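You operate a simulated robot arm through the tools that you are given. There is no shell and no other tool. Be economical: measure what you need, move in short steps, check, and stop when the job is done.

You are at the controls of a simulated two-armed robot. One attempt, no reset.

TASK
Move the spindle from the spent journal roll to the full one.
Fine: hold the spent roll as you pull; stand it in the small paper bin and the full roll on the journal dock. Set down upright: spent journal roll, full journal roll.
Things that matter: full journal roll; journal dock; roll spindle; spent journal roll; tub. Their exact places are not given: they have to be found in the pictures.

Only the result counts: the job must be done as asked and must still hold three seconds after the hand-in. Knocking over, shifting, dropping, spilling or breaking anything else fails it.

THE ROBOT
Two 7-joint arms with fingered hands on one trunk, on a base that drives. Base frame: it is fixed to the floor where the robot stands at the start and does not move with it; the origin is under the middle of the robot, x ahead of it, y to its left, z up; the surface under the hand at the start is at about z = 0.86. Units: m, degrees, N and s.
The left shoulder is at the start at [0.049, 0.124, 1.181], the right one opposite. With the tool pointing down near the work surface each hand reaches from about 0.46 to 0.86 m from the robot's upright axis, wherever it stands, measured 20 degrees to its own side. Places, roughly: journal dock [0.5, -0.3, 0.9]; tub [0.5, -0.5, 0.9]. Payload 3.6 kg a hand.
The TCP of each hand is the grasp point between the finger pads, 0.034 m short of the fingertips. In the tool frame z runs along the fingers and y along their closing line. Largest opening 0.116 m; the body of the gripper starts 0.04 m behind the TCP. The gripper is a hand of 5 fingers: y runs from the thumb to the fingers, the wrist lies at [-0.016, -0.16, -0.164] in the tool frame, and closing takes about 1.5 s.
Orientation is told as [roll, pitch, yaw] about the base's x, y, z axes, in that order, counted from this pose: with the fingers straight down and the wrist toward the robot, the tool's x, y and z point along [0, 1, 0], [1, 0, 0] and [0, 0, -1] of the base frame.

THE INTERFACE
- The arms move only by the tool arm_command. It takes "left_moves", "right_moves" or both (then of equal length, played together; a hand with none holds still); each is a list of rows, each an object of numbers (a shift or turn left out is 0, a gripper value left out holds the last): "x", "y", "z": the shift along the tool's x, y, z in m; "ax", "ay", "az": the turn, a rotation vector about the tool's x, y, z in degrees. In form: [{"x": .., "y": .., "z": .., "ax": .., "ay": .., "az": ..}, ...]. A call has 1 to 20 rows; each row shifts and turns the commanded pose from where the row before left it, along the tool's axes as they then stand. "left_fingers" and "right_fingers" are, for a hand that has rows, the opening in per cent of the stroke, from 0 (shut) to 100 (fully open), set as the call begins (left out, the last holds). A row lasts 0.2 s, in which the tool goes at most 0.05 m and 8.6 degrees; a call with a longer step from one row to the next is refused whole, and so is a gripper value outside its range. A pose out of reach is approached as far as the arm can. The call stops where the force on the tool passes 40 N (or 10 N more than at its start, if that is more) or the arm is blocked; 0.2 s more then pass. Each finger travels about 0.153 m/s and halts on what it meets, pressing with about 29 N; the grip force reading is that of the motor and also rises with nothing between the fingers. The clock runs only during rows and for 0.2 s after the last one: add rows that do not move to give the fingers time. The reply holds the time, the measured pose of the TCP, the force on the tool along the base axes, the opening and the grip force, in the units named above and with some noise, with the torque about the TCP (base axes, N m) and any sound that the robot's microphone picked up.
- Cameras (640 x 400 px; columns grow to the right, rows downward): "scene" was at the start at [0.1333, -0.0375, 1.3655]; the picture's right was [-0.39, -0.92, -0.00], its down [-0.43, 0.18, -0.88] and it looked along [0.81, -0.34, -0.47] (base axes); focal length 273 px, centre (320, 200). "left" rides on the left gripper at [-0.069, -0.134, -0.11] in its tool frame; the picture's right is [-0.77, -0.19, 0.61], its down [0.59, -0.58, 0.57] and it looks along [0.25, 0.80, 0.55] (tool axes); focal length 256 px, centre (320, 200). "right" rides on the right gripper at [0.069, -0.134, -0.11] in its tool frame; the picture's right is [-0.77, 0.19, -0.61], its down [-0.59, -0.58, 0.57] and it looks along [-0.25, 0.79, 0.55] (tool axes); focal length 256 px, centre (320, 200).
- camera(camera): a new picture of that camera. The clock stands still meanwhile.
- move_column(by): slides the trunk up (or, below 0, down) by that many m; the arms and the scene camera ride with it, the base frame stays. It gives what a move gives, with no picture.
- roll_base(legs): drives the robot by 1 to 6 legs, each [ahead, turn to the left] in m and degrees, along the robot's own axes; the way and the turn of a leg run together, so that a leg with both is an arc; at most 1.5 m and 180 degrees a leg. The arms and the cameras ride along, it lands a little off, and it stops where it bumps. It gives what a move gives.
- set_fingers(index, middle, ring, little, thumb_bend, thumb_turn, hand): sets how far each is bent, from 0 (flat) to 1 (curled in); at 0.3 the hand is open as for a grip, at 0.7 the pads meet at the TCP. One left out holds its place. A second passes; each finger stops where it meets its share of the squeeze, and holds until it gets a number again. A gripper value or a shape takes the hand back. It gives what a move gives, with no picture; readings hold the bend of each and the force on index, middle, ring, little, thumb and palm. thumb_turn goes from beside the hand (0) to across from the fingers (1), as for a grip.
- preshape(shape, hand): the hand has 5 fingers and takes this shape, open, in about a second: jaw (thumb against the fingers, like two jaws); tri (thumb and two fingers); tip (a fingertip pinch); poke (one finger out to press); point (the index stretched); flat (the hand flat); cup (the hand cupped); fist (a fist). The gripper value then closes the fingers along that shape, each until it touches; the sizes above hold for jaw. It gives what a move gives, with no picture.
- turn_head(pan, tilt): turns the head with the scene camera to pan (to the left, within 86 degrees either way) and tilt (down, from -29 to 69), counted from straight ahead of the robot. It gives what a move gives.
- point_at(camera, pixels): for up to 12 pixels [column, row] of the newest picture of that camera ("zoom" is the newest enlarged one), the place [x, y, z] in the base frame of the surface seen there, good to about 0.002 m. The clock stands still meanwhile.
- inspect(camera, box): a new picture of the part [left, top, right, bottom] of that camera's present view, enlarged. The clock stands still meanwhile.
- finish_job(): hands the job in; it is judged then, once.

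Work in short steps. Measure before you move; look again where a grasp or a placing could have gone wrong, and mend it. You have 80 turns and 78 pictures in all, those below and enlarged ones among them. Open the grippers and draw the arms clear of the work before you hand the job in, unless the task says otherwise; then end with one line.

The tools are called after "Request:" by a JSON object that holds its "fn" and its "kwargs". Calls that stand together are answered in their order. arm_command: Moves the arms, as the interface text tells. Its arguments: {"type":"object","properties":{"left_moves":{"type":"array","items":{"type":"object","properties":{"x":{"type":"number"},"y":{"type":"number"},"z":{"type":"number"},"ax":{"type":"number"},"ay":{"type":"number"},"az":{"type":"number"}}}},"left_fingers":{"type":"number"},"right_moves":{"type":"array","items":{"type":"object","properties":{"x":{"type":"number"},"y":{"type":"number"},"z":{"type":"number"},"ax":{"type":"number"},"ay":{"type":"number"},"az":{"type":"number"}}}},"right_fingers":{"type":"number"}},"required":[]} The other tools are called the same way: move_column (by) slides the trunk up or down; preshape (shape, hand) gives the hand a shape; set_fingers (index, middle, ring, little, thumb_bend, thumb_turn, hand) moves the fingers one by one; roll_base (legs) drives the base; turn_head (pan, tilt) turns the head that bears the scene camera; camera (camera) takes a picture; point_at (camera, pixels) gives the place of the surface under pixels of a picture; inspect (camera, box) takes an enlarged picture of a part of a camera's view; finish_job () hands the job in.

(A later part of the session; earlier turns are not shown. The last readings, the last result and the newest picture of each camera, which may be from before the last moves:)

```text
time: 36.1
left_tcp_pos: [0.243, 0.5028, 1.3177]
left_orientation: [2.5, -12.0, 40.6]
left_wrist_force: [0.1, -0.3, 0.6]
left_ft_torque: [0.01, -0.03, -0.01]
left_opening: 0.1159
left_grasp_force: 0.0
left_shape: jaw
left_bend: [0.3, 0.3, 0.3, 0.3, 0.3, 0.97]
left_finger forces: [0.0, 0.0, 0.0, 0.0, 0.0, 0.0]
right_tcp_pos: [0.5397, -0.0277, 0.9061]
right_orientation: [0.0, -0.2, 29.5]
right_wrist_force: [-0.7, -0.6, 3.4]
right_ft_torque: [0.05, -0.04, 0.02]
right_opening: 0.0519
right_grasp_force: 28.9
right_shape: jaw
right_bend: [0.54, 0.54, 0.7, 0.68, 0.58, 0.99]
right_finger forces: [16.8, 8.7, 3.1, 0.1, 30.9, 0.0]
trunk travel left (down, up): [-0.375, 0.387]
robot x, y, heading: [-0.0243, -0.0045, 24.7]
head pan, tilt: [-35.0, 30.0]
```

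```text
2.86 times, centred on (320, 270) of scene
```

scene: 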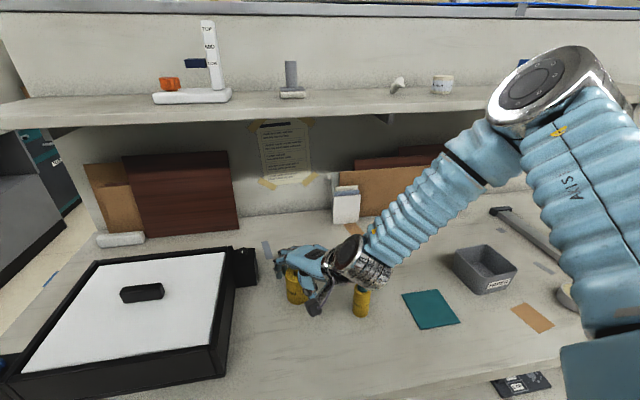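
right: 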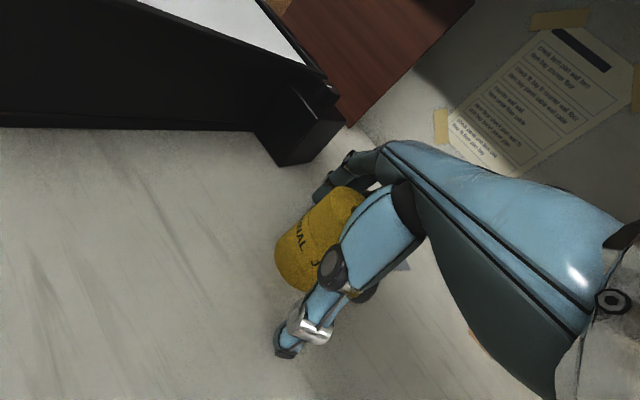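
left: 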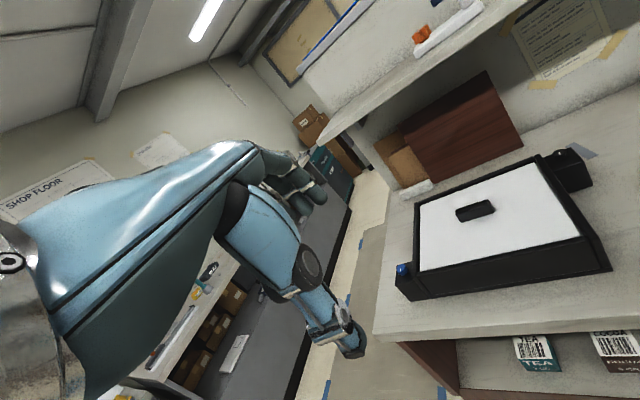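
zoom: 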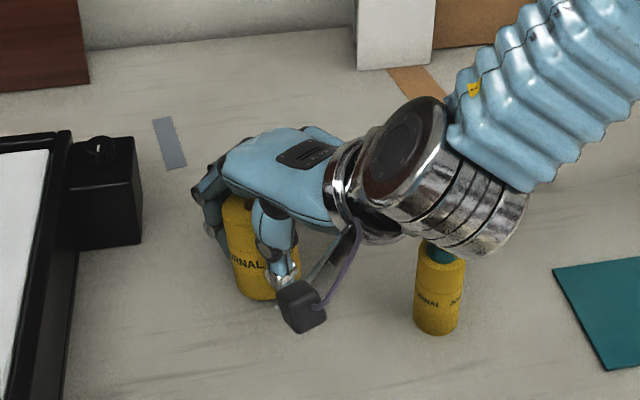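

Grasp force 29 N on index, middle and thumb. I lift straight up by 0.16.

Request:
{"fn": "arm_command", "kwargs": {"right_moves": [{"z": -0.02}, {"z": -0.03}, {"z": -0.03}, {"z": -0.04}, {"z": -0.04}, {}]}}

Request:
{"fn": "camera", "kwargs": {"camera": "scene"}}

```text
time: 37.5
left_tcp_pos: [0.2445, 0.5026, 1.3169]
left_orientation: [2.6, -12.0, 40.7]
left_wrist_force: [0.5, 0.0, 0.7]
left_ft_torque: [0.01, 0.01, -0.01]
left_opening: 0.1158
left_grasp_force: 0.1
left_shape: jaw
left_bend: [0.3, 0.3, 0.3, 0.3, 0.3, 0.97]
left_finger forces: [0.0, 0.0, 0.1, 0.0, 0.1, 0.0]
right_tcp_pos: [0.5419, -0.034, 1.066]
right_orientation: [0.1, -0.2, 29.6]
right_wrist_force: [0.2, -0.4, -1.5]
right_ft_torque: [0.03, -0.03, 0.02]
right_opening: 0.0516
right_grasp_force: 29.8
right_shape: jaw
right_bend: [0.54, 0.54, 0.69, 0.68, 0.59, 0.99]
right_finger forces: [17.7, 9.2, 3.4, 0.1, 29.8, 0.0]
trunk travel left (down, up): [-0.375, 0.387]
robot x, y, heading: [-0.0225, -0.0092, 24.8]
head pan, tilt: [-35.0, 30.0]
```

```text
53 pictures are left
```

scene: 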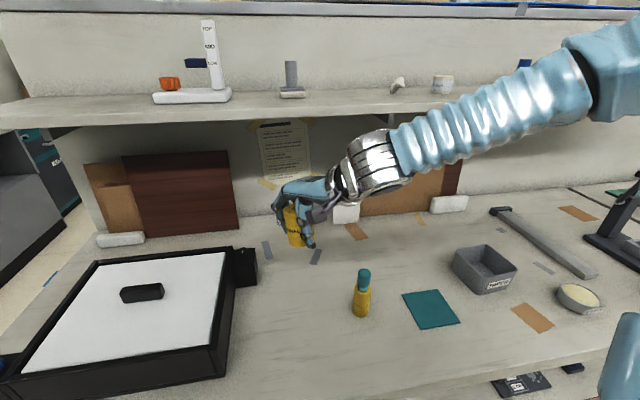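

The roll is lifted and the spent roll undisturbed. I turn the base 20 degrees back right, carrying the roll (bottom about 1.02) above the spindle (0.975) toward the dock.

Request:
{"fn": "point_at", "kwargs": {"camera": "scene", "pixels": [[403, 294], [440, 291], [459, 323], [420, 330], [430, 309], [364, 273], [362, 296]]}}

Request:
{"fn": "roll_base", "kwargs": {"legs": [[0, -20]]}}

Request:
{"fn": "camera", "kwargs": {"camera": "scene"}}

```text
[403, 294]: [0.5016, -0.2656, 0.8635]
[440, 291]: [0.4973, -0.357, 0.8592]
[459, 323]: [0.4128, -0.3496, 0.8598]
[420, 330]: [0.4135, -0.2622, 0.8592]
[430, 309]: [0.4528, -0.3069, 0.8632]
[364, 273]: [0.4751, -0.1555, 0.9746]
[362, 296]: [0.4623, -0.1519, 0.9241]
```

```text
time: 39.0
left_tcp_pos: [0.4021, 0.3796, 1.317]
left_orientation: [2.5, -12.1, 20.5]
left_wrist_force: [0.7, -0.4, 0.8]
left_ft_torque: [0.04, 0.03, 0.02]
left_opening: 0.1157
left_grasp_force: 0.1
left_shape: jaw
left_bend: [0.3, 0.3, 0.3, 0.3, 0.3, 0.97]
left_finger forces: [0.0, 0.0, 0.0, 0.0, 0.1, 0.0]
right_tcp_pos: [0.4965, -0.2269, 1.0654]
right_orientation: [0.1, -0.2, 9.3]
right_wrist_force: [0.2, 0.0, -0.1]
right_ft_torque: [-0.03, 0.02, -0.01]
right_opening: 0.0517
right_grasp_force: 29.2
right_shape: jaw
right_bend: [0.54, 0.54, 0.69, 0.68, 0.59, 0.99]
right_finger forces: [17.5, 9.2, 3.4, 0.1, 29.6, 0.0]
trunk travel left (down, up): [-0.375, 0.387]
robot x, y, heading: [-0.0233, -0.0066, 4.4]
head pan, tilt: [-35.0, 30.0]
```

```text
52 pictures are left
```

scene: 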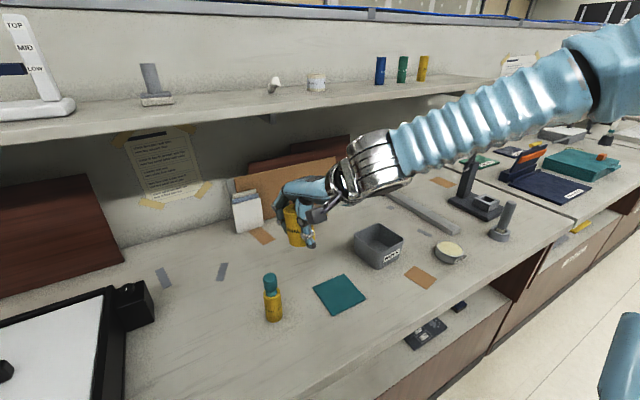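

Dock centre (0.456,-0.308), top 0.863. I shift there and come down to TCP 0.935 to check.

Request:
{"fn": "arm_command", "kwargs": {"right_moves": [{"x": -0.0245, "y": -0.0177}, {"x": -0.0245, "y": -0.0177}, {"x": -0.0245, "y": -0.0177}, {"z": 0.035}, {"z": 0.035}, {"z": 0.03}, {"z": 0.03}, {}]}}

Request:
{"fn": "inspect", "kwargs": {"camera": "scene", "box": [240, 220, 440, 345]}}

Request:
{"fn": "camera", "kwargs": {"camera": "right"}}

```text
time: 40.8
left_tcp_pos: [0.4022, 0.3783, 1.3175]
left_orientation: [2.6, -11.9, 20.4]
left_wrist_force: [-0.8, -0.4, -0.1]
left_ft_torque: [0.0, -0.01, 0.04]
left_opening: 0.1156
left_grasp_force: 0.0
left_shape: jaw
left_bend: [0.3, 0.3, 0.3, 0.3, 0.3, 0.97]
left_finger forces: [0.1, 0.1, 0.1, 0.0, 0.0, 0.0]
right_tcp_pos: [0.4578, -0.3077, 0.9372]
right_orientation: [0.0, -0.3, 9.3]
right_wrist_force: [-0.7, -0.4, -1.6]
right_ft_torque: [0.01, 0.0, -0.01]
right_opening: 0.0515
right_grasp_force: 29.0
right_shape: jaw
right_bend: [0.54, 0.54, 0.69, 0.68, 0.59, 0.99]
right_finger forces: [17.5, 9.3, 3.8, 0.1, 29.5, 0.0]
trunk travel left (down, up): [-0.375, 0.387]
robot x, y, heading: [-0.0221, -0.0015, 4.3]
head pan, tilt: [-35.0, 30.0]
```

```text
3.20 times, centred on (340, 282) of scene
```

zoom: 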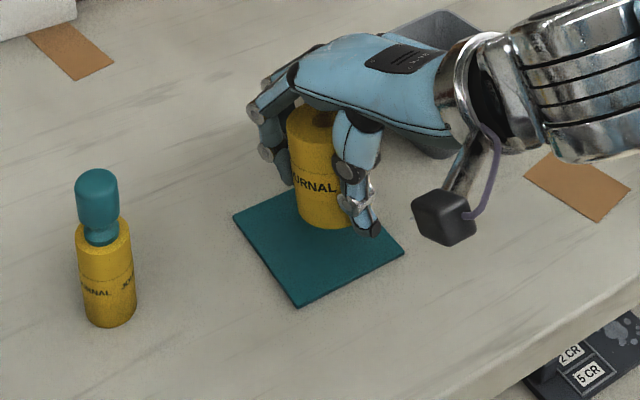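

```text
50 pictures are left
```

right: 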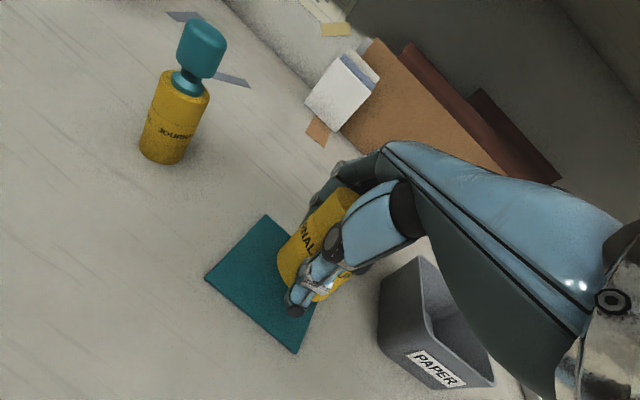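

The roll hangs upright. I measure its present axis against the dock.

Request:
{"fn": "point_at", "kwargs": {"camera": "zoom", "pixels": [[312, 165], [325, 210], [303, 190], [325, 150], [310, 108], [235, 217], [298, 305], [400, 252], [100, 175]]}}

```text
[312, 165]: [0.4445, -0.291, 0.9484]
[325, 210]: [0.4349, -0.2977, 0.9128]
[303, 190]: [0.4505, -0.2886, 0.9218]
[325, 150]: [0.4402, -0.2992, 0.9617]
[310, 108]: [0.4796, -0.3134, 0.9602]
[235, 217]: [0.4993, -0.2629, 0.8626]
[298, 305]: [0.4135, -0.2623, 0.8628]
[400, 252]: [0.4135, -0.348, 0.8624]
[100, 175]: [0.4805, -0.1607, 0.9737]
```

Axis is about (0.457,-0.308), centred; bottom about 0.890, dock top 0.863. I lower 0.027.

Request:
{"fn": "arm_command", "kwargs": {"right_moves": [{"z": 0.01}, {"z": 0.01}, {"z": 0.005}, {"z": 0.003}, {}]}}

```text
time: 42.0
left_tcp_pos: [0.4011, 0.381, 1.3162]
left_orientation: [2.6, -12.2, 20.4]
left_wrist_force: [0.4, 0.6, -0.4]
left_ft_torque: [0.03, -0.02, 0.0]
left_opening: 0.1158
left_grasp_force: 0.1
left_shape: jaw
left_bend: [0.3, 0.3, 0.3, 0.3, 0.3, 0.97]
left_finger forces: [0.0, 0.0, 0.0, 0.0, 0.1, 0.1]
right_tcp_pos: [0.4563, -0.3075, 0.9105]
right_orientation: [-0.1, -0.3, 9.4]
right_wrist_force: [0.0, 0.3, 9.2]
right_ft_torque: [0.04, -0.22, 0.02]
right_opening: 0.0516
right_grasp_force: 29.1
right_shape: jaw
right_bend: [0.54, 0.54, 0.7, 0.68, 0.59, 0.99]
right_finger forces: [16.7, 8.8, 4.0, 0.1, 30.7, 0.1]
trunk travel left (down, up): [-0.375, 0.387]
robot x, y, heading: [-0.0209, -0.0068, 4.5]
head pan, tilt: [-35.0, 30.0]
```

9 N upward: it stands on the dock. I open the hand in place, then rise.

Request:
{"fn": "arm_command", "kwargs": {"right_moves": [{}, {}, {}, {}, {}, {}], "right_fingers": 100}}

Request:
{"fn": "arm_command", "kwargs": {"right_moves": [{"z": -0.02}, {"z": -0.03}, {"z": -0.04}, {"z": -0.04}, {"z": -0.04}, {}]}}

Request:
{"fn": "camera", "kwargs": {"camera": "scene"}}

```text
time: 43.4
left_tcp_pos: [0.4022, 0.3787, 1.318]
left_orientation: [2.6, -12.0, 20.3]
left_wrist_force: [-0.5, 0.4, 0.2]
left_ft_torque: [0.0, -0.02, 0.0]
left_opening: 0.1159
left_grasp_force: 0.0
left_shape: jaw
left_bend: [0.3, 0.3, 0.3, 0.3, 0.3, 0.97]
left_finger forces: [0.1, 0.1, 0.0, 0.1, 0.0, 0.1]
right_tcp_pos: [0.4557, -0.3089, 0.9083]
right_orientation: [0.1, -0.3, 9.4]
right_wrist_force: [0.0, -1.0, 0.9]
right_ft_torque: [0.02, -0.03, 0.0]
right_opening: 0.1159
right_grasp_force: 0.1
right_shape: jaw
right_bend: [0.3, 0.3, 0.3, 0.3, 0.3, 0.97]
right_finger forces: [0.0, 0.1, 0.0, 0.0, 0.1, 0.0]
trunk travel left (down, up): [-0.375, 0.387]
robot x, y, heading: [-0.0215, -0.0053, 4.6]
head pan, tilt: [-35.0, 30.0]
```

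```text
time: 44.8
left_tcp_pos: [0.4028, 0.3778, 1.317]
left_orientation: [2.6, -12.1, 20.3]
left_wrist_force: [0.5, -0.4, 0.6]
left_ft_torque: [0.03, 0.0, 0.02]
left_opening: 0.1159
left_grasp_force: 0.0
left_shape: jaw
left_bend: [0.3, 0.3, 0.3, 0.3, 0.3, 0.97]
left_finger forces: [0.0, 0.1, 0.0, 0.0, 0.0, 0.1]
right_tcp_pos: [0.4554, -0.3083, 1.0789]
right_orientation: [0.2, -0.2, 9.5]
right_wrist_force: [0.4, -0.7, 0.0]
right_ft_torque: [0.03, 0.01, 0.02]
right_opening: 0.116
right_grasp_force: 0.1
right_shape: jaw
right_bend: [0.3, 0.3, 0.3, 0.3, 0.3, 0.97]
right_finger forces: [0.1, 0.0, 0.1, 0.0, 0.0, 0.1]
trunk travel left (down, up): [-0.375, 0.387]
robot x, y, heading: [-0.0229, -0.0041, 4.3]
head pan, tilt: [-35.0, 30.0]
```

```text
49 pictures are left
```

scene: 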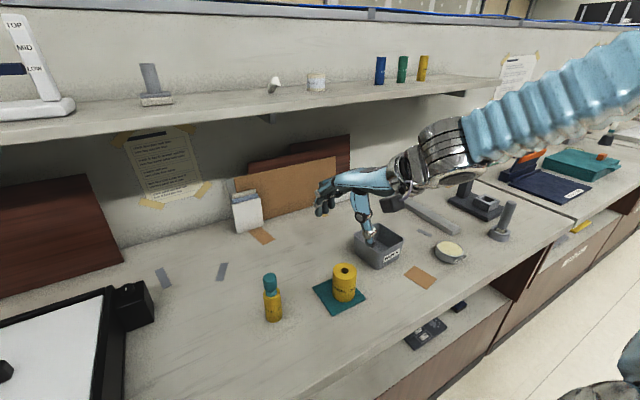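

The full roll stands upright on the dock. Now I park the right hand higher to the right and turn the left hand into a side-on pose (fingers pointing right and 20 degrees down) for holding the spent roll.

Request:
{"fn": "arm_command", "kwargs": {"left_moves": [{"ax": 6, "az": 5}, {"ax": 6, "az": 5}, {"ay": -8}, {"ay": -8}, {"ay": -8}, {"ay": -8}, {"ay": -8}, {"ay": -8}, {"ay": -8}, {"ay": -8}, {"ay": -8}, {}], "right_moves": [{"z": -0.03}, {"z": -0.03}, {"x": -0.03}, {"x": -0.03}, {"x": -0.03}, {"x": -0.03}, {}, {}, {}, {}, {}, {}]}}

Request:
{"fn": "camera", "kwargs": {"camera": "left"}}

```text
time: 47.4
left_tcp_pos: [0.4011, 0.3784, 1.3179]
left_orientation: [-68.7, 0.4, 10.9]
left_wrist_force: [-0.2, 0.1, -0.5]
left_ft_torque: [0.04, -0.02, 0.02]
left_opening: 0.116
left_grasp_force: 0.0
left_shape: jaw
left_bend: [0.3, 0.3, 0.3, 0.3, 0.3, 0.97]
left_finger forces: [0.1, 0.0, 0.1, 0.0, 0.0, 0.1]
right_tcp_pos: [0.4742, -0.4285, 1.1326]
right_orientation: [0.1, -0.3, 9.3]
right_wrist_force: [-0.2, 0.2, 0.0]
right_ft_torque: [0.01, -0.01, 0.0]
right_opening: 0.1162
right_grasp_force: 0.0
right_shape: jaw
right_bend: [0.3, 0.3, 0.3, 0.3, 0.3, 0.97]
right_finger forces: [0.1, 0.0, 0.1, 0.1, 0.0, 0.0]
right hand out of reach, approached as far as the arm can: row 1
trunk travel left (down, up): [-0.375, 0.387]
robot x, y, heading: [-0.0211, -0.0026, 4.4]
head pan, tilt: [-35.0, 30.0]
```

```text
48 pictures are left
```

left: 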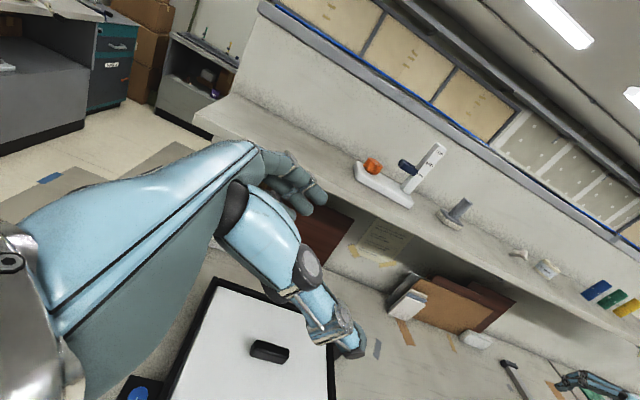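

The side-on pose works. I bring the left hand toward a stand-off point (0.458,-0.047,1.05) left of and above the spent roll.

Request:
{"fn": "arm_command", "kwargs": {"left_moves": [{"x": 0.0079, "y": -0.002, "z": 0.0413}, {"x": 0.0079, "y": -0.002, "z": 0.0413}, {"x": 0.0079, "y": -0.002, "z": 0.0413}, {"x": 0.0079, "y": -0.002, "z": 0.0413}, {"x": 0.0079, "y": -0.002, "z": 0.0413}, {"x": 0.0079, "y": -0.002, "z": 0.0413}, {"x": 0.0079, "y": -0.002, "z": 0.0413}, {"x": 0.0079, "y": -0.002, "z": 0.0413}, {"x": 0.0079, "y": -0.002, "z": 0.0413}, {"x": 0.0079, "y": -0.002, "z": 0.0413}, {"x": 0.0079, "y": -0.002, "z": 0.0413}, {"x": 0.0079, "y": -0.002, "z": 0.0413}, {}]}}

Request:
{"fn": "camera", "kwargs": {"camera": "left"}}

Request:
{"fn": "camera", "kwargs": {"camera": "scene"}}

```text
time: 50.2
left_tcp_pos: [0.4654, -0.0431, 1.0509]
left_orientation: [-68.5, 0.5, 11.1]
left_wrist_force: [0.4, 0.4, 0.6]
left_ft_torque: [-0.01, -0.01, 0.0]
left_opening: 0.116
left_grasp_force: 0.1
left_shape: jaw
left_bend: [0.3, 0.3, 0.3, 0.3, 0.3, 0.97]
left_finger forces: [0.0, 0.0, 0.0, 0.1, 0.0, 0.0]
left hand out of reach, approached as far as the arm can: row 7, 8
right_tcp_pos: [0.4762, -0.4271, 1.132]
right_orientation: [0.0, -0.2, 9.4]
right_wrist_force: [0.4, 0.4, 0.4]
right_ft_torque: [0.01, 0.03, -0.05]
right_opening: 0.1158
right_grasp_force: 0.0
right_shape: jaw
right_bend: [0.3, 0.3, 0.3, 0.3, 0.3, 0.97]
right_finger forces: [0.1, 0.1, 0.0, 0.1, 0.0, 0.0]
trunk travel left (down, up): [-0.375, 0.387]
robot x, y, heading: [-0.0206, -0.0057, 4.6]
head pan, tilt: [-35.0, 30.0]
```

```text
47 pictures are left
```

left: 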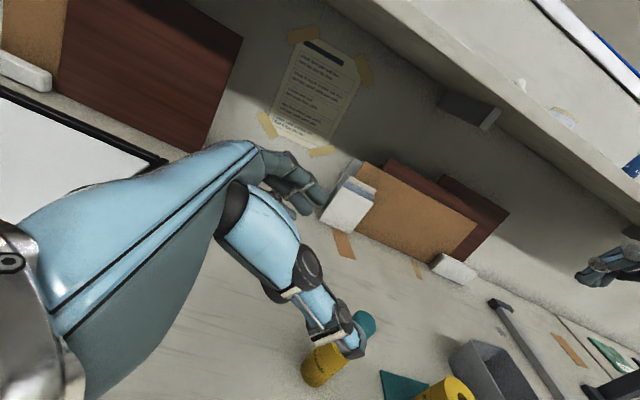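

```text
46 pictures are left
```

scene: 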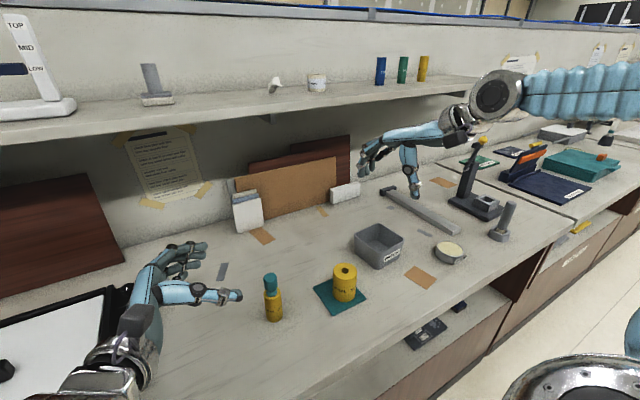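

The left hand reached its stand-off. I enlarge the hand to see finger heights relative to the roll.

Request:
{"fn": "inspect", "kwargs": {"camera": "scene", "box": [80, 220, 320, 370]}}

Request:
{"fn": "point_at", "kwargs": {"camera": "zoom", "pixels": [[420, 200], [350, 190], [190, 90], [275, 100], [290, 115], [510, 160], [515, 200]]}}

```text
2.67 times, centred on (200, 295) of scene
```

zoom: 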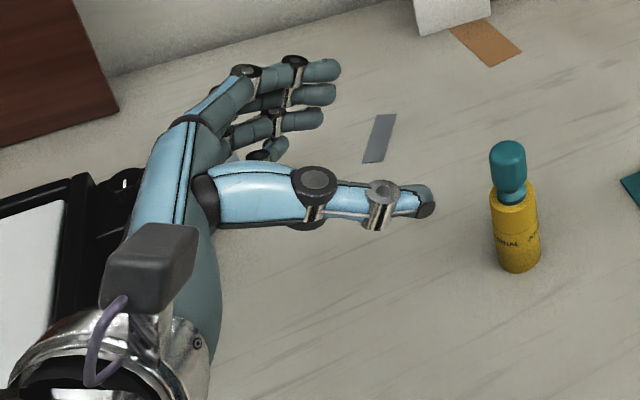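

```text
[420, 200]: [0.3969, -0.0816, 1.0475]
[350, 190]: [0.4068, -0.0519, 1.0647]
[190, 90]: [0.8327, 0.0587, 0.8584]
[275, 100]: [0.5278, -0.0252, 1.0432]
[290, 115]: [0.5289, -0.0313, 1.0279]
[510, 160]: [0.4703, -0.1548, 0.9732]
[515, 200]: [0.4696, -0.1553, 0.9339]
```

Request:
{"fn": "point_at", "kwargs": {"camera": "zoom", "pixels": [[325, 70], [320, 95], [308, 118], [276, 148], [425, 208], [340, 68], [432, 205], [185, 160], [215, 320]]}}

```text
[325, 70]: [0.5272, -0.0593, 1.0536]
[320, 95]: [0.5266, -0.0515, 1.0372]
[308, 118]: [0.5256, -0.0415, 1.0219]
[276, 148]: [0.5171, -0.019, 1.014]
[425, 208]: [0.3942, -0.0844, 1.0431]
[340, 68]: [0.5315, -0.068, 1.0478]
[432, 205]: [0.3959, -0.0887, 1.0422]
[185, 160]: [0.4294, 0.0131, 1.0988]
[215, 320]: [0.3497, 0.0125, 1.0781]
```

Index and thumb lie at about TCP height, the little finger about 0.045 below. So TCP z 0.92 puts all fingers on the roll above the table. I go down to a closer stand-off first.

Request:
{"fn": "arm_command", "kwargs": {"left_moves": [{"x": 0.0205, "y": -0.002, "z": 0.016}, {"x": 0.0205, "y": -0.002, "z": 0.016}, {"x": 0.0205, "y": -0.002, "z": 0.016}, {"x": 0.0205, "y": -0.002, "z": 0.016}, {}]}}

Request:
{"fn": "inspect", "kwargs": {"camera": "scene", "box": [80, 220, 320, 370]}}

Request:
{"fn": "camera", "kwargs": {"camera": "left"}}

```text
time: 51.4
left_tcp_pos: [0.4737, -0.0662, 0.9563]
left_orientation: [-66.5, -2.3, 10.9]
left_wrist_force: [0.2, -0.5, -0.3]
left_ft_torque: [0.0, -0.01, 0.02]
left_opening: 0.116
left_grasp_force: 0.0
left_shape: jaw
left_bend: [0.3, 0.3, 0.3, 0.3, 0.3, 0.97]
left_finger forces: [0.1, 0.1, 0.0, 0.0, 0.0, 0.0]
right_tcp_pos: [0.4748, -0.4281, 1.1324]
right_orientation: [0.0, -0.3, 9.2]
right_wrist_force: [-0.4, 0.5, 0.1]
right_ft_torque: [0.03, 0.0, 0.02]
right_opening: 0.1161
right_grasp_force: 0.0
right_shape: jaw
right_bend: [0.3, 0.3, 0.3, 0.3, 0.3, 0.97]
right_finger forces: [0.1, 0.1, 0.0, 0.0, 0.0, 0.1]
trunk travel left (down, up): [-0.375, 0.387]
robot x, y, heading: [-0.0248, -0.0016, 4.3]
head pan, tilt: [-35.0, 30.0]
```

```text
2.67 times, centred on (200, 295) of scene
```

zoom: 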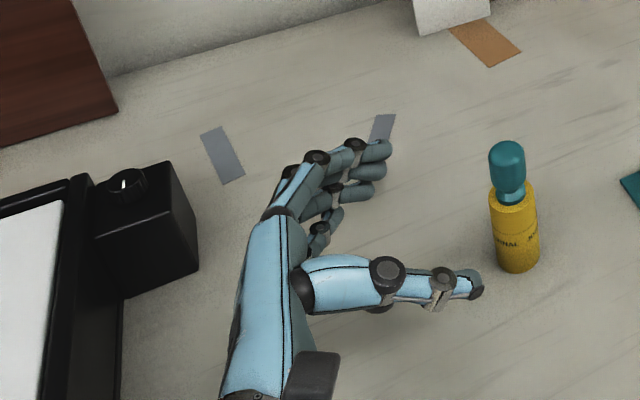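

```text
43 pictures are left
```

left: 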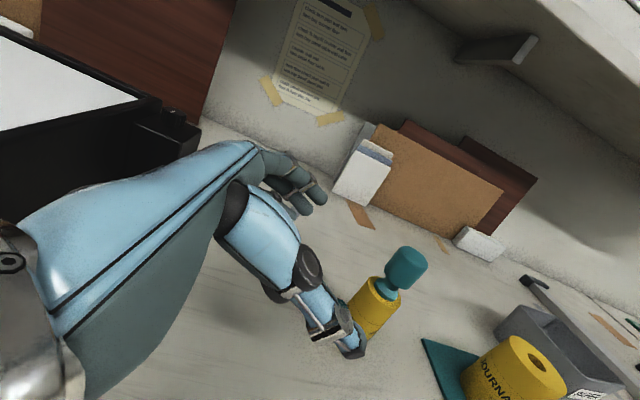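

I advance along the fingers toward the roll (0.098 m), with a small sideways correction.

Request:
{"fn": "arm_command", "kwargs": {"left_moves": [{"y": -0.0035, "z": 0.0245}, {"y": -0.0035, "z": 0.0245}, {"y": -0.0035, "z": 0.0245}, {}]}}

Request:
{"fn": "inspect", "kwargs": {"camera": "scene", "box": [140, 220, 380, 370]}}

```text
time: 52.0
left_tcp_pos: [0.4655, -0.0737, 0.8953]
left_orientation: [-59.8, -2.7, 10.6]
left_wrist_force: [0.1, 1.6, 15.4]
left_ft_torque: [0.31, -1.1, -0.01]
left_opening: 0.116
left_grasp_force: 0.1
left_shape: jaw
left_bend: [0.3, 0.3, 0.3, 0.29, 0.3, 0.97]
left_finger forces: [0.0, 0.0, 7.7, 8.7, 0.1, 0.1]
right_tcp_pos: [0.474, -0.4271, 1.134]
right_orientation: [0.1, -0.2, 9.4]
right_wrist_force: [1.0, -0.5, -0.9]
right_ft_torque: [0.0, 0.05, 0.02]
right_opening: 0.116
right_grasp_force: 0.1
right_shape: jaw
right_bend: [0.3, 0.3, 0.3, 0.3, 0.3, 0.97]
right_finger forces: [0.0, 0.0, 0.0, 0.0, 0.0, 0.0]
trunk travel left (down, up): [-0.375, 0.387]
robot x, y, heading: [-0.0229, -0.0044, 4.5]
head pan, tilt: [-35.0, 30.0]
stopped in row 3 (left hand): the arm was blocked; the commanded pose is now the measured one
```

```text
2.67 times, centred on (260, 295) of scene
```

zoom: 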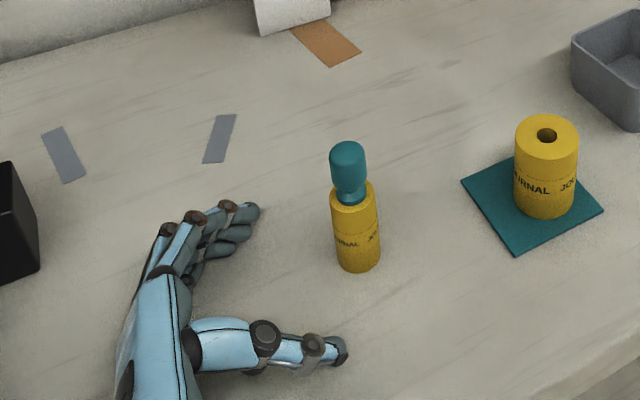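

The left arm was blocked and sank instead. I back off up and look at its forearm for what it touches.

Request:
{"fn": "arm_command", "kwargs": {"left_moves": [{"x": -0.03}, {"x": -0.03}, {}]}}

Request:
{"fn": "turn_head", "kwargs": {"pan": 25, "tilt": 55}}

Request:
{"fn": "camera", "kwargs": {"camera": "scene"}}

```text
time: 52.6
left_tcp_pos: [0.4605, -0.0624, 0.8902]
left_orientation: [-50.3, -3.9, 9.4]
left_wrist_force: [-1.0, -2.0, 33.4]
left_ft_torque: [0.22, -1.8, -0.28]
left_opening: 0.1158
left_grasp_force: 0.1
left_shape: jaw
left_bend: [0.3, 0.3, 0.29, 0.3, 0.3, 0.96]
left_finger forces: [0.0, 0.0, 21.8, 9.2, 4.4, 0.0]
right_tcp_pos: [0.4722, -0.4277, 1.1354]
right_orientation: [0.0, -0.3, 9.4]
right_wrist_force: [-0.2, 0.7, -1.1]
right_ft_torque: [-0.02, 0.01, 0.02]
right_opening: 0.1158
right_grasp_force: 0.1
right_shape: jaw
right_bend: [0.3, 0.3, 0.3, 0.3, 0.3, 0.97]
right_finger forces: [0.0, 0.1, 0.0, 0.1, 0.0, 0.0]
trunk travel left (down, up): [-0.375, 0.387]
robot x, y, heading: [-0.0243, -0.0051, 4.5]
head pan, tilt: [-35.0, 30.0]
stopped in row 3 (left hand): the arm was blocked; the commanded pose is now the measured one
```

```text
time: 54.0
left_tcp_pos: [0.4599, -0.0613, 0.8891]
left_orientation: [-50.2, -4.0, 9.6]
left_wrist_force: [0.5, -8.3, 24.9]
left_ft_torque: [0.05, -1.4, -0.53]
left_opening: 0.1161
left_grasp_force: 0.0
left_shape: jaw
left_bend: [0.3, 0.3, 0.29, 0.3, 0.3, 0.97]
left_finger forces: [0.1, 0.0, 15.9, 8.2, 4.0, 0.1]
right_tcp_pos: [0.4729, -0.4287, 1.1335]
right_orientation: [0.0, -0.2, 9.3]
right_wrist_force: [-0.4, -0.3, 0.2]
right_ft_torque: [0.0, 0.03, 0.0]
right_opening: 0.1159
right_grasp_force: 0.1
right_shape: jaw
right_bend: [0.3, 0.3, 0.3, 0.3, 0.3, 0.97]
right_finger forces: [0.0, 0.0, 0.0, 0.1, 0.0, 0.0]
trunk travel left (down, up): [-0.375, 0.387]
robot x, y, heading: [-0.0288, -0.0062, 4.1]
head pan, tilt: [25.0, 55.0]
```

```text
41 pictures are left
```

scene: 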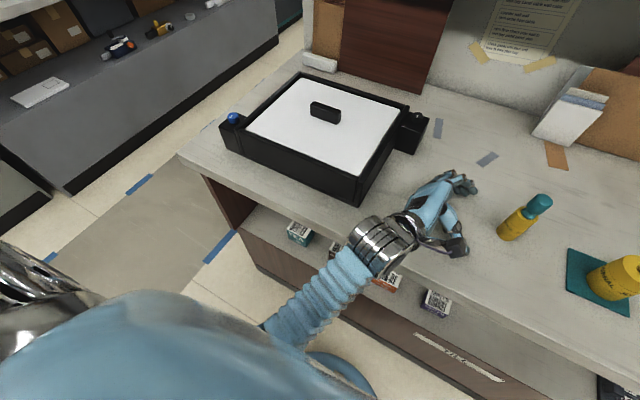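

The left forearm is wedged against the bench front edge because the elbow hangs low. Raising the trunk by 0.2 lifts the whole arm straight up and gives room above the bench.

Request:
{"fn": "move_column", "kwargs": {"by": 0.2}}

Request:
{"fn": "camera", "kwargs": {"camera": "scene"}}

```text
time: 56.3
left_tcp_pos: [0.4636, -0.0204, 1.0548]
left_orientation: [-42.2, -4.4, 8.8]
left_wrist_force: [0.6, 1.2, -1.9]
left_ft_torque: [-0.12, -0.07, -0.02]
left_opening: 0.116
left_grasp_force: 0.0
left_shape: jaw
left_bend: [0.3, 0.3, 0.3, 0.3, 0.3, 0.97]
left_finger forces: [0.0, 0.1, 0.0, 0.1, 0.1, 0.1]
right_tcp_pos: [0.476, -0.4276, 1.3316]
right_orientation: [0.1, -0.1, 9.6]
right_wrist_force: [0.4, -0.1, 0.2]
right_ft_torque: [-0.05, 0.0, 0.02]
right_opening: 0.1161
right_grasp_force: 0.0
right_shape: jaw
right_bend: [0.3, 0.3, 0.3, 0.3, 0.3, 0.97]
right_finger forces: [0.0, 0.1, 0.0, 0.0, 0.1, 0.1]
trunk travel left (down, up): [-0.575, 0.187]
robot x, y, heading: [-0.0212, -0.0044, 4.3]
head pan, tilt: [25.0, 55.0]
stopped: the arm was blocked; the commanded pose is now the measured one
```

```text
40 pictures are left
```

scene: 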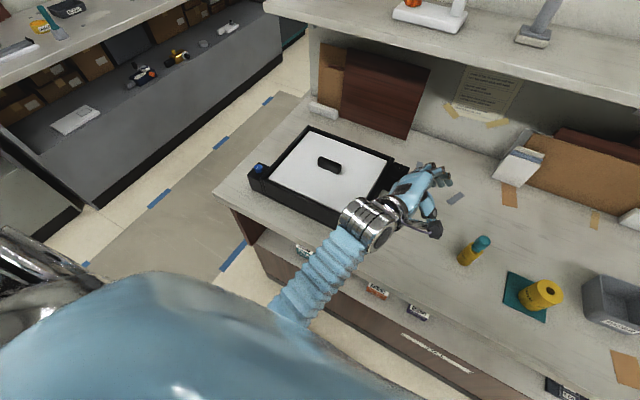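

Nothing disturbed. I measure the forearm's height along its length.

Request:
{"fn": "point_at", "kwargs": {"camera": "scene", "pixels": [[290, 305], [310, 275], [340, 250], [365, 220], [300, 330], [275, 290], [345, 275], [200, 320]]}}

```text
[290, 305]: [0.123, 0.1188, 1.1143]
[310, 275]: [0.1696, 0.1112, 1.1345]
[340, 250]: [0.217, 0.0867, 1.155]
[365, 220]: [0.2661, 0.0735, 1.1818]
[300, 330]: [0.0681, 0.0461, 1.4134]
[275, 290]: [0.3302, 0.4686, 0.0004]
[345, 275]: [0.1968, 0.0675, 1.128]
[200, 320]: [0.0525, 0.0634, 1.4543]
```

Table-level side grip is impractical for the left elbow. New plan: the right hand lifts the whole spent roll by its upper part (handle inside the hand), hands it to the left hand side-on in the air, then regrips the handle and pulls. First I draw the left hand back and up and restore its pose.

Request:
{"fn": "arm_command", "kwargs": {"left_moves": [{"x": -0.004, "z": -0.041}, {"x": -0.004, "z": -0.041}, {"x": -0.004, "z": -0.041}, {"x": -0.004, "z": -0.041}, {"x": -0.004, "z": -0.041}, {"x": -0.004, "z": -0.041}, {"ay": -6.5, "ax": 1.1}, {"ay": -6.5, "ax": 1.1}, {"ay": -6.5, "ax": 1.1}, {"ay": -6.5, "ax": 1.1}, {}]}}

Request:
{"fn": "turn_head", "kwargs": {"pan": -15, "tilt": 40}}

Request:
{"fn": "camera", "kwargs": {"camera": "scene"}}

```text
time: 58.7
left_tcp_pos: [0.4263, 0.1222, 1.2534]
left_orientation: [-68.4, -2.1, 5.4]
left_wrist_force: [0.0, -0.5, 0.2]
left_ft_torque: [-0.02, 0.02, -0.04]
left_opening: 0.116
left_grasp_force: 0.0
left_shape: jaw
left_bend: [0.3, 0.3, 0.3, 0.3, 0.3, 0.97]
left_finger forces: [0.1, 0.0, 0.0, 0.0, 0.0, 0.0]
right_tcp_pos: [0.4762, -0.4274, 1.3312]
right_orientation: [0.2, -0.2, 9.5]
right_wrist_force: [0.8, -0.2, -0.6]
right_ft_torque: [0.03, 0.01, 0.01]
right_opening: 0.1158
right_grasp_force: 0.1
right_shape: jaw
right_bend: [0.3, 0.3, 0.3, 0.3, 0.3, 0.97]
right_finger forces: [0.0, 0.0, 0.1, 0.0, 0.1, 0.0]
trunk travel left (down, up): [-0.575, 0.187]
robot x, y, heading: [-0.0209, -0.0056, 4.4]
head pan, tilt: [25.0, 55.0]
```

```text
time: 59.8
left_tcp_pos: [0.4251, 0.1225, 1.2533]
left_orientation: [-68.2, -2.1, 5.5]
left_wrist_force: [0.8, 0.5, 0.4]
left_ft_torque: [0.01, -0.02, 0.01]
left_opening: 0.1161
left_grasp_force: 0.1
left_shape: jaw
left_bend: [0.3, 0.3, 0.3, 0.3, 0.3, 0.97]
left_finger forces: [0.0, 0.1, 0.0, 0.1, 0.0, 0.0]
right_tcp_pos: [0.4759, -0.4276, 1.3319]
right_orientation: [0.0, -0.1, 9.5]
right_wrist_force: [0.7, -0.6, 0.6]
right_ft_torque: [0.02, 0.0, -0.01]
right_opening: 0.1159
right_grasp_force: 0.2
right_shape: jaw
right_bend: [0.3, 0.3, 0.3, 0.3, 0.3, 0.97]
right_finger forces: [0.0, 0.1, 0.0, 0.0, 0.0, 0.0]
trunk travel left (down, up): [-0.575, 0.187]
robot x, y, heading: [-0.0221, -0.0027, 4.3]
head pan, tilt: [-15.0, 40.0]
```

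```text
39 pictures are left
```

scene: 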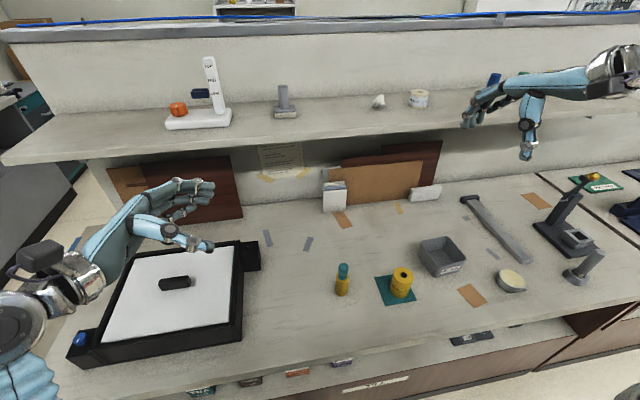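

Left is parked. Now I bring the right hand above the spent roll at z about 1.06.

Request:
{"fn": "arm_command", "kwargs": {"right_moves": [{"x": 0.0333, "y": 0.006, "z": 0.034}, {"x": 0.0333, "y": 0.006, "z": 0.034}, {"x": 0.0333, "y": 0.006, "z": 0.034}, {"x": 0.0333, "y": 0.006, "z": 0.034}, {"x": 0.0333, "y": 0.006, "z": 0.034}, {"x": 0.0333, "y": 0.006, "z": 0.034}, {"x": 0.0333, "y": 0.006, "z": 0.034}, {"x": 0.0333, "y": 0.006, "z": 0.034}, {}]}}

Request:
{"fn": "camera", "kwargs": {"camera": "right"}}

```text
time: 61.8
left_tcp_pos: [0.4251, 0.1222, 1.2524]
left_orientation: [-68.2, -2.2, 5.4]
left_wrist_force: [0.3, -0.3, 0.2]
left_ft_torque: [-0.02, 0.01, -0.01]
left_opening: 0.1159
left_grasp_force: 0.0
left_shape: jaw
left_bend: [0.3, 0.3, 0.3, 0.3, 0.3, 0.97]
left_finger forces: [0.0, 0.0, 0.0, 0.1, 0.1, 0.1]
right_tcp_pos: [0.4782, -0.1599, 1.0613]
right_orientation: [0.0, -0.2, 9.4]
right_wrist_force: [-0.5, 0.3, -0.3]
right_ft_torque: [-0.03, 0.0, 0.04]
right_opening: 0.1162
right_grasp_force: 0.0
right_shape: jaw
right_bend: [0.3, 0.3, 0.3, 0.3, 0.3, 0.97]
right_finger forces: [0.0, 0.0, 0.0, 0.0, 0.0, 0.0]
trunk travel left (down, up): [-0.575, 0.187]
robot x, y, heading: [-0.0253, -0.0044, 4.2]
head pan, tilt: [-15.0, 40.0]
```

```text
38 pictures are left
```

right: 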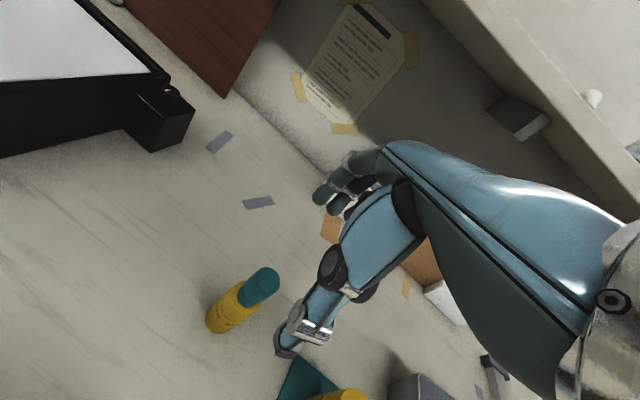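

No clipping with the raised trunk. I measure the handle from this camera.

Request:
{"fn": "point_at", "kwargs": {"camera": "right", "pixels": [[266, 276], [252, 280], [274, 288], [250, 298], [262, 302], [225, 318], [245, 320]]}}

```text
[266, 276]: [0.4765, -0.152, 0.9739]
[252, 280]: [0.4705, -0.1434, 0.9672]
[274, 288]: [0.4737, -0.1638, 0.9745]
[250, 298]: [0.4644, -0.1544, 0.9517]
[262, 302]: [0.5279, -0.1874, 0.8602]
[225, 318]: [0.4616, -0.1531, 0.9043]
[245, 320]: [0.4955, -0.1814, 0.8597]
```

Handle top about (0.478,-0.156,0.975). I descend to TCP z 0.94 so the fingertips overlap the roll's upper 2.5 cm.

Request:
{"fn": "arm_command", "kwargs": {"right_moves": [{"x": 0.004, "z": 0.03}, {"z": 0.03}, {"z": 0.03}, {"z": 0.02}, {"z": 0.011}, {}]}}

Request:
{"fn": "camera", "kwargs": {"camera": "right"}}

Request:
{"fn": "inspect", "kwargs": {"camera": "scene", "box": [250, 200, 450, 325]}}

```text
time: 63.1
left_tcp_pos: [0.4254, 0.1237, 1.2531]
left_orientation: [-68.2, -2.1, 5.4]
left_wrist_force: [0.3, -0.2, 0.1]
left_ft_torque: [-0.01, 0.0, -0.02]
left_opening: 0.116
left_grasp_force: 0.0
left_shape: jaw
left_bend: [0.3, 0.3, 0.3, 0.3, 0.3, 0.97]
left_finger forces: [0.0, 0.1, 0.0, 0.0, 0.1, 0.0]
right_tcp_pos: [0.4805, -0.1523, 0.9405]
right_orientation: [0.0, -0.2, 9.5]
right_wrist_force: [0.0, 0.9, -0.1]
right_ft_torque: [-0.03, 0.0, 0.0]
right_opening: 0.1159
right_grasp_force: 0.0
right_shape: jaw
right_bend: [0.3, 0.3, 0.3, 0.3, 0.3, 0.97]
right_finger forces: [0.1, 0.0, 0.1, 0.0, 0.0, 0.1]
trunk travel left (down, up): [-0.575, 0.187]
robot x, y, heading: [-0.0217, -0.0019, 4.4]
head pan, tilt: [-15.0, 40.0]
```

```text
37 pictures are left
```

right: 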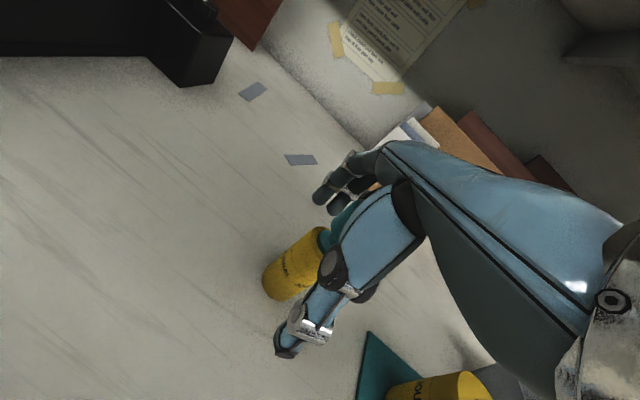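

```text
3.20 times, centred on (350, 262) of scene
```

zoom: 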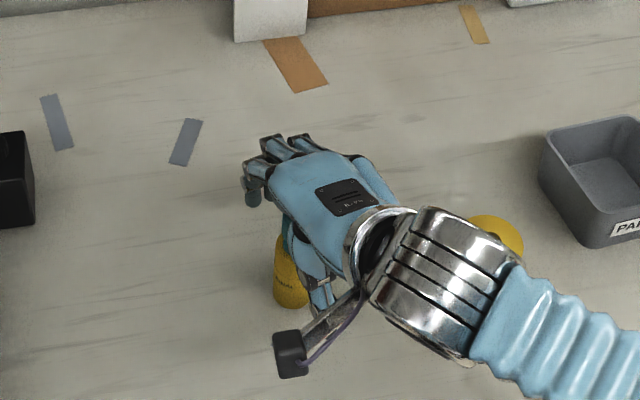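

Fingers straddle the roll top. I close the hand.

Request:
{"fn": "arm_command", "kwargs": {"right_moves": [{}, {}, {}, {}, {}, {}, {}, {}], "right_fingers": 0}}

Request:
{"fn": "camera", "kwargs": {"camera": "right"}}

```text
time: 65.0
left_tcp_pos: [0.4243, 0.1247, 1.2522]
left_orientation: [-68.3, -2.3, 5.4]
left_wrist_force: [0.2, 0.0, -1.3]
left_ft_torque: [-0.01, 0.04, -0.01]
left_opening: 0.1158
left_grasp_force: 0.1
left_shape: jaw
left_bend: [0.3, 0.3, 0.3, 0.3, 0.3, 0.97]
left_finger forces: [0.1, 0.1, 0.0, 0.0, 0.0, 0.1]
right_tcp_pos: [0.4801, -0.1527, 0.942]
right_orientation: [0.0, -0.3, 9.5]
right_wrist_force: [2.9, 0.9, 14.3]
right_ft_torque: [0.01, -0.22, 0.01]
right_opening: 0.0261
right_grasp_force: 29.5
right_shape: jaw
right_bend: [0.66, 0.64, 0.69, 0.72, 0.68, 1.0]
right_finger forces: [19.0, 17.0, 0.0, 0.0, 36.7, 0.0]
trunk travel left (down, up): [-0.575, 0.187]
robot x, y, heading: [-0.0224, -0.0057, 4.1]
head pan, tilt: [-15.0, 40.0]
```

```text
35 pictures are left
```

right: 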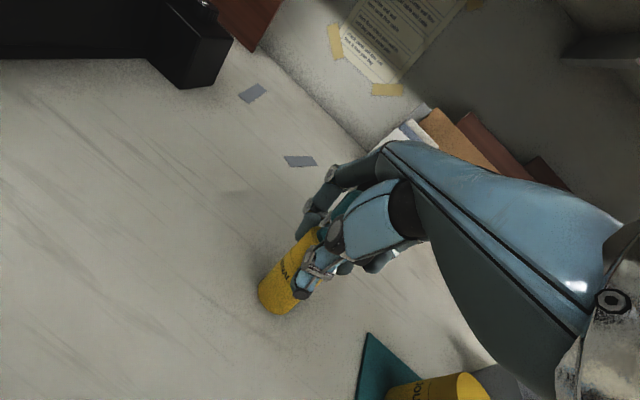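

Grip 29 N, though the opening of 0.026 hints it may hold handle or roll edge. I lift 0.012 and check whether the roll comes along.

Request:
{"fn": "arm_command", "kwargs": {"right_moves": [{"z": -0.006}, {"z": -0.006}, {}]}}

Request:
{"fn": "inspect", "kwargs": {"camera": "right", "box": [200, 140, 440, 340]}}

```text
time: 65.8
left_tcp_pos: [0.4255, 0.1218, 1.2528]
left_orientation: [-68.2, -2.1, 5.4]
left_wrist_force: [0.3, 0.8, -0.3]
left_ft_torque: [-0.02, -0.02, -0.03]
left_opening: 0.116
left_grasp_force: 0.0
left_shape: jaw
left_bend: [0.3, 0.3, 0.3, 0.3, 0.3, 0.97]
left_finger forces: [0.0, 0.1, 0.0, 0.1, 0.0, 0.1]
right_tcp_pos: [0.4787, -0.1534, 0.9513]
right_orientation: [0.0, -0.2, 9.4]
right_wrist_force: [0.2, -0.1, -1.5]
right_ft_torque: [-0.01, 0.0, -0.03]
right_opening: 0.0261
right_grasp_force: 29.1
right_shape: jaw
right_bend: [0.66, 0.65, 0.69, 0.72, 0.68, 1.0]
right_finger forces: [18.4, 16.1, 0.0, 0.0, 34.3, 0.0]
trunk travel left (down, up): [-0.575, 0.187]
robot x, y, heading: [-0.0218, -0.0029, 4.0]
head pan, tilt: [-15.0, 40.0]
```

```text
2.00 times, centred on (320, 240) of right
```

zoom: 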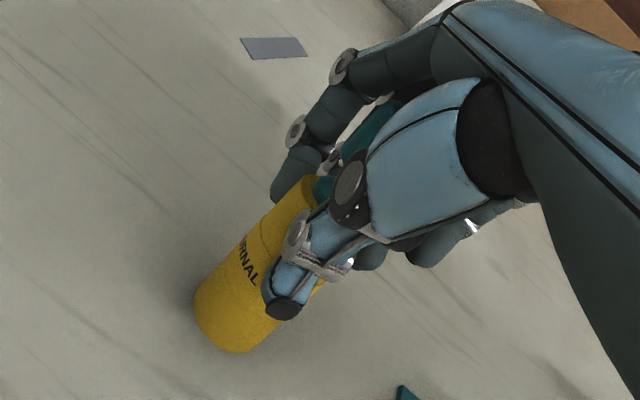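

The roll is held and lifted (no more table force). I raise it to about z 1.25 with a small shift to the left, and meanwhile flatten the left hand's tilt to about 5 degrees.

Request:
{"fn": "arm_command", "kwargs": {"right_moves": [{"z": -0.037}, {"z": -0.037}, {"z": -0.037}, {"z": -0.037, "x": 0.008}, {"z": -0.037, "x": 0.01}, {"z": -0.037, "x": 0.01}, {"z": -0.037, "x": 0.01}, {"z": -0.037, "x": 0.01}, {}], "left_moves": [{}, {}, {}, {}, {"ay": -8}, {"ay": -8}, {"z": -0.01}, {"z": -0.01}, {}]}}

Request:
{"fn": "camera", "kwargs": {"camera": "scene"}}

Request:
{"fn": "camera", "kwargs": {"camera": "left"}}

```text
time: 67.8
left_tcp_pos: [0.4234, 0.1423, 1.2531]
left_orientation: [-84.1, -2.1, 5.4]
left_wrist_force: [0.2, -0.3, -0.7]
left_ft_torque: [-0.01, 0.01, 0.0]
left_opening: 0.1162
left_grasp_force: 0.0
left_shape: jaw
left_bend: [0.3, 0.3, 0.3, 0.3, 0.3, 0.97]
left_finger forces: [0.0, 0.1, 0.1, 0.0, 0.0, 0.0]
right_tcp_pos: [0.4682, -0.1074, 1.2507]
right_orientation: [0.1, -0.2, 9.5]
right_wrist_force: [-0.2, 0.3, -1.5]
right_ft_torque: [0.02, 0.0, 0.0]
right_opening: 0.0257
right_grasp_force: 28.8
right_shape: jaw
right_bend: [0.66, 0.65, 0.69, 0.72, 0.68, 1.0]
right_finger forces: [18.9, 16.2, 0.0, 0.0, 32.7, 0.1]
trunk travel left (down, up): [-0.575, 0.187]
robot x, y, heading: [-0.0242, -0.0017, 4.3]
head pan, tilt: [-15.0, 40.0]
```

```text
33 pictures are left
```

scene: 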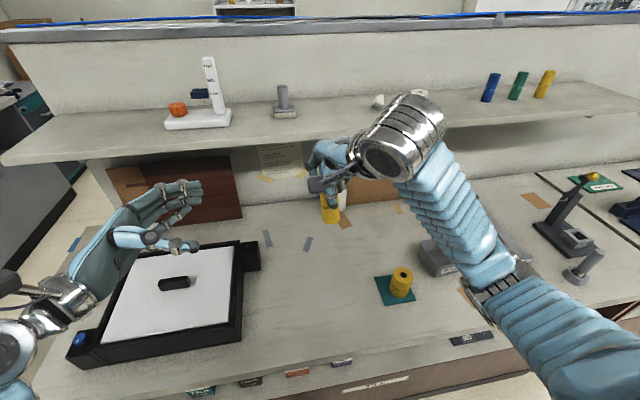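

```text
32 pictures are left
```

left: 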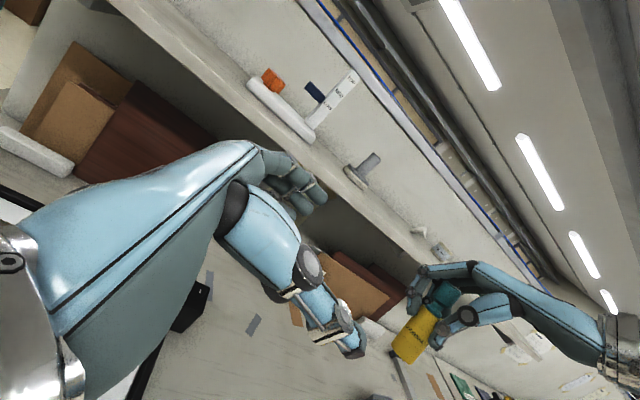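

The roll is upright in the right hand. I enlarge the left camera's view to see and measure the roll.

Request:
{"fn": "inspect", "kwargs": {"camera": "left", "box": [340, 230, 500, 370]}}

Request:
{"fn": "point_at", "kwargs": {"camera": "left", "pixels": [[403, 352], [412, 336], [428, 315], [418, 352], [440, 293], [464, 318], [400, 345]]}}

```text
2.86 times, centred on (420, 300) of left
```

zoom: 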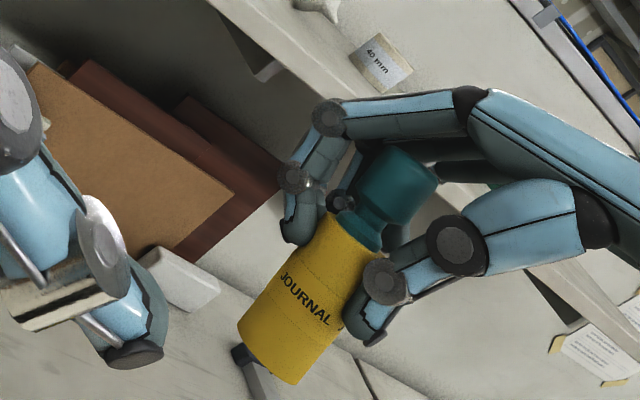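

```text
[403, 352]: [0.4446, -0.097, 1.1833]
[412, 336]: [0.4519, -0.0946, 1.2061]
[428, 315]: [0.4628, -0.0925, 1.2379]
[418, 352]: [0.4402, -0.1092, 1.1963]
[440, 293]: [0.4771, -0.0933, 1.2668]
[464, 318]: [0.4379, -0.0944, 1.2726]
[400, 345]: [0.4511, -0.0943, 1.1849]
```

The point readings hint the roll may lean in the grip. I check in the scene view.

Request:
{"fn": "inspect", "kwargs": {"camera": "scene", "box": [280, 120, 400, 240]}}

Request:
{"fn": "point_at", "kwargs": {"camera": "left", "pixels": [[392, 345], [407, 322], [421, 305], [411, 364], [425, 345], [434, 325]]}}

```text
3.33 times, centred on (340, 180) of scene
```

zoom: 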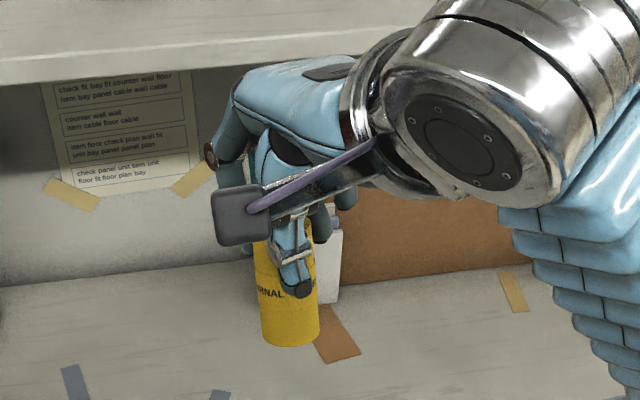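

```text
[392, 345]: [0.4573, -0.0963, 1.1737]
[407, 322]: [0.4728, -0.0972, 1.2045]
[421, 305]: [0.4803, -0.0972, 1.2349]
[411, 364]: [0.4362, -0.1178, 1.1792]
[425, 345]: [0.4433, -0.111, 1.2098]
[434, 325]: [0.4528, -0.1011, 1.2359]
```

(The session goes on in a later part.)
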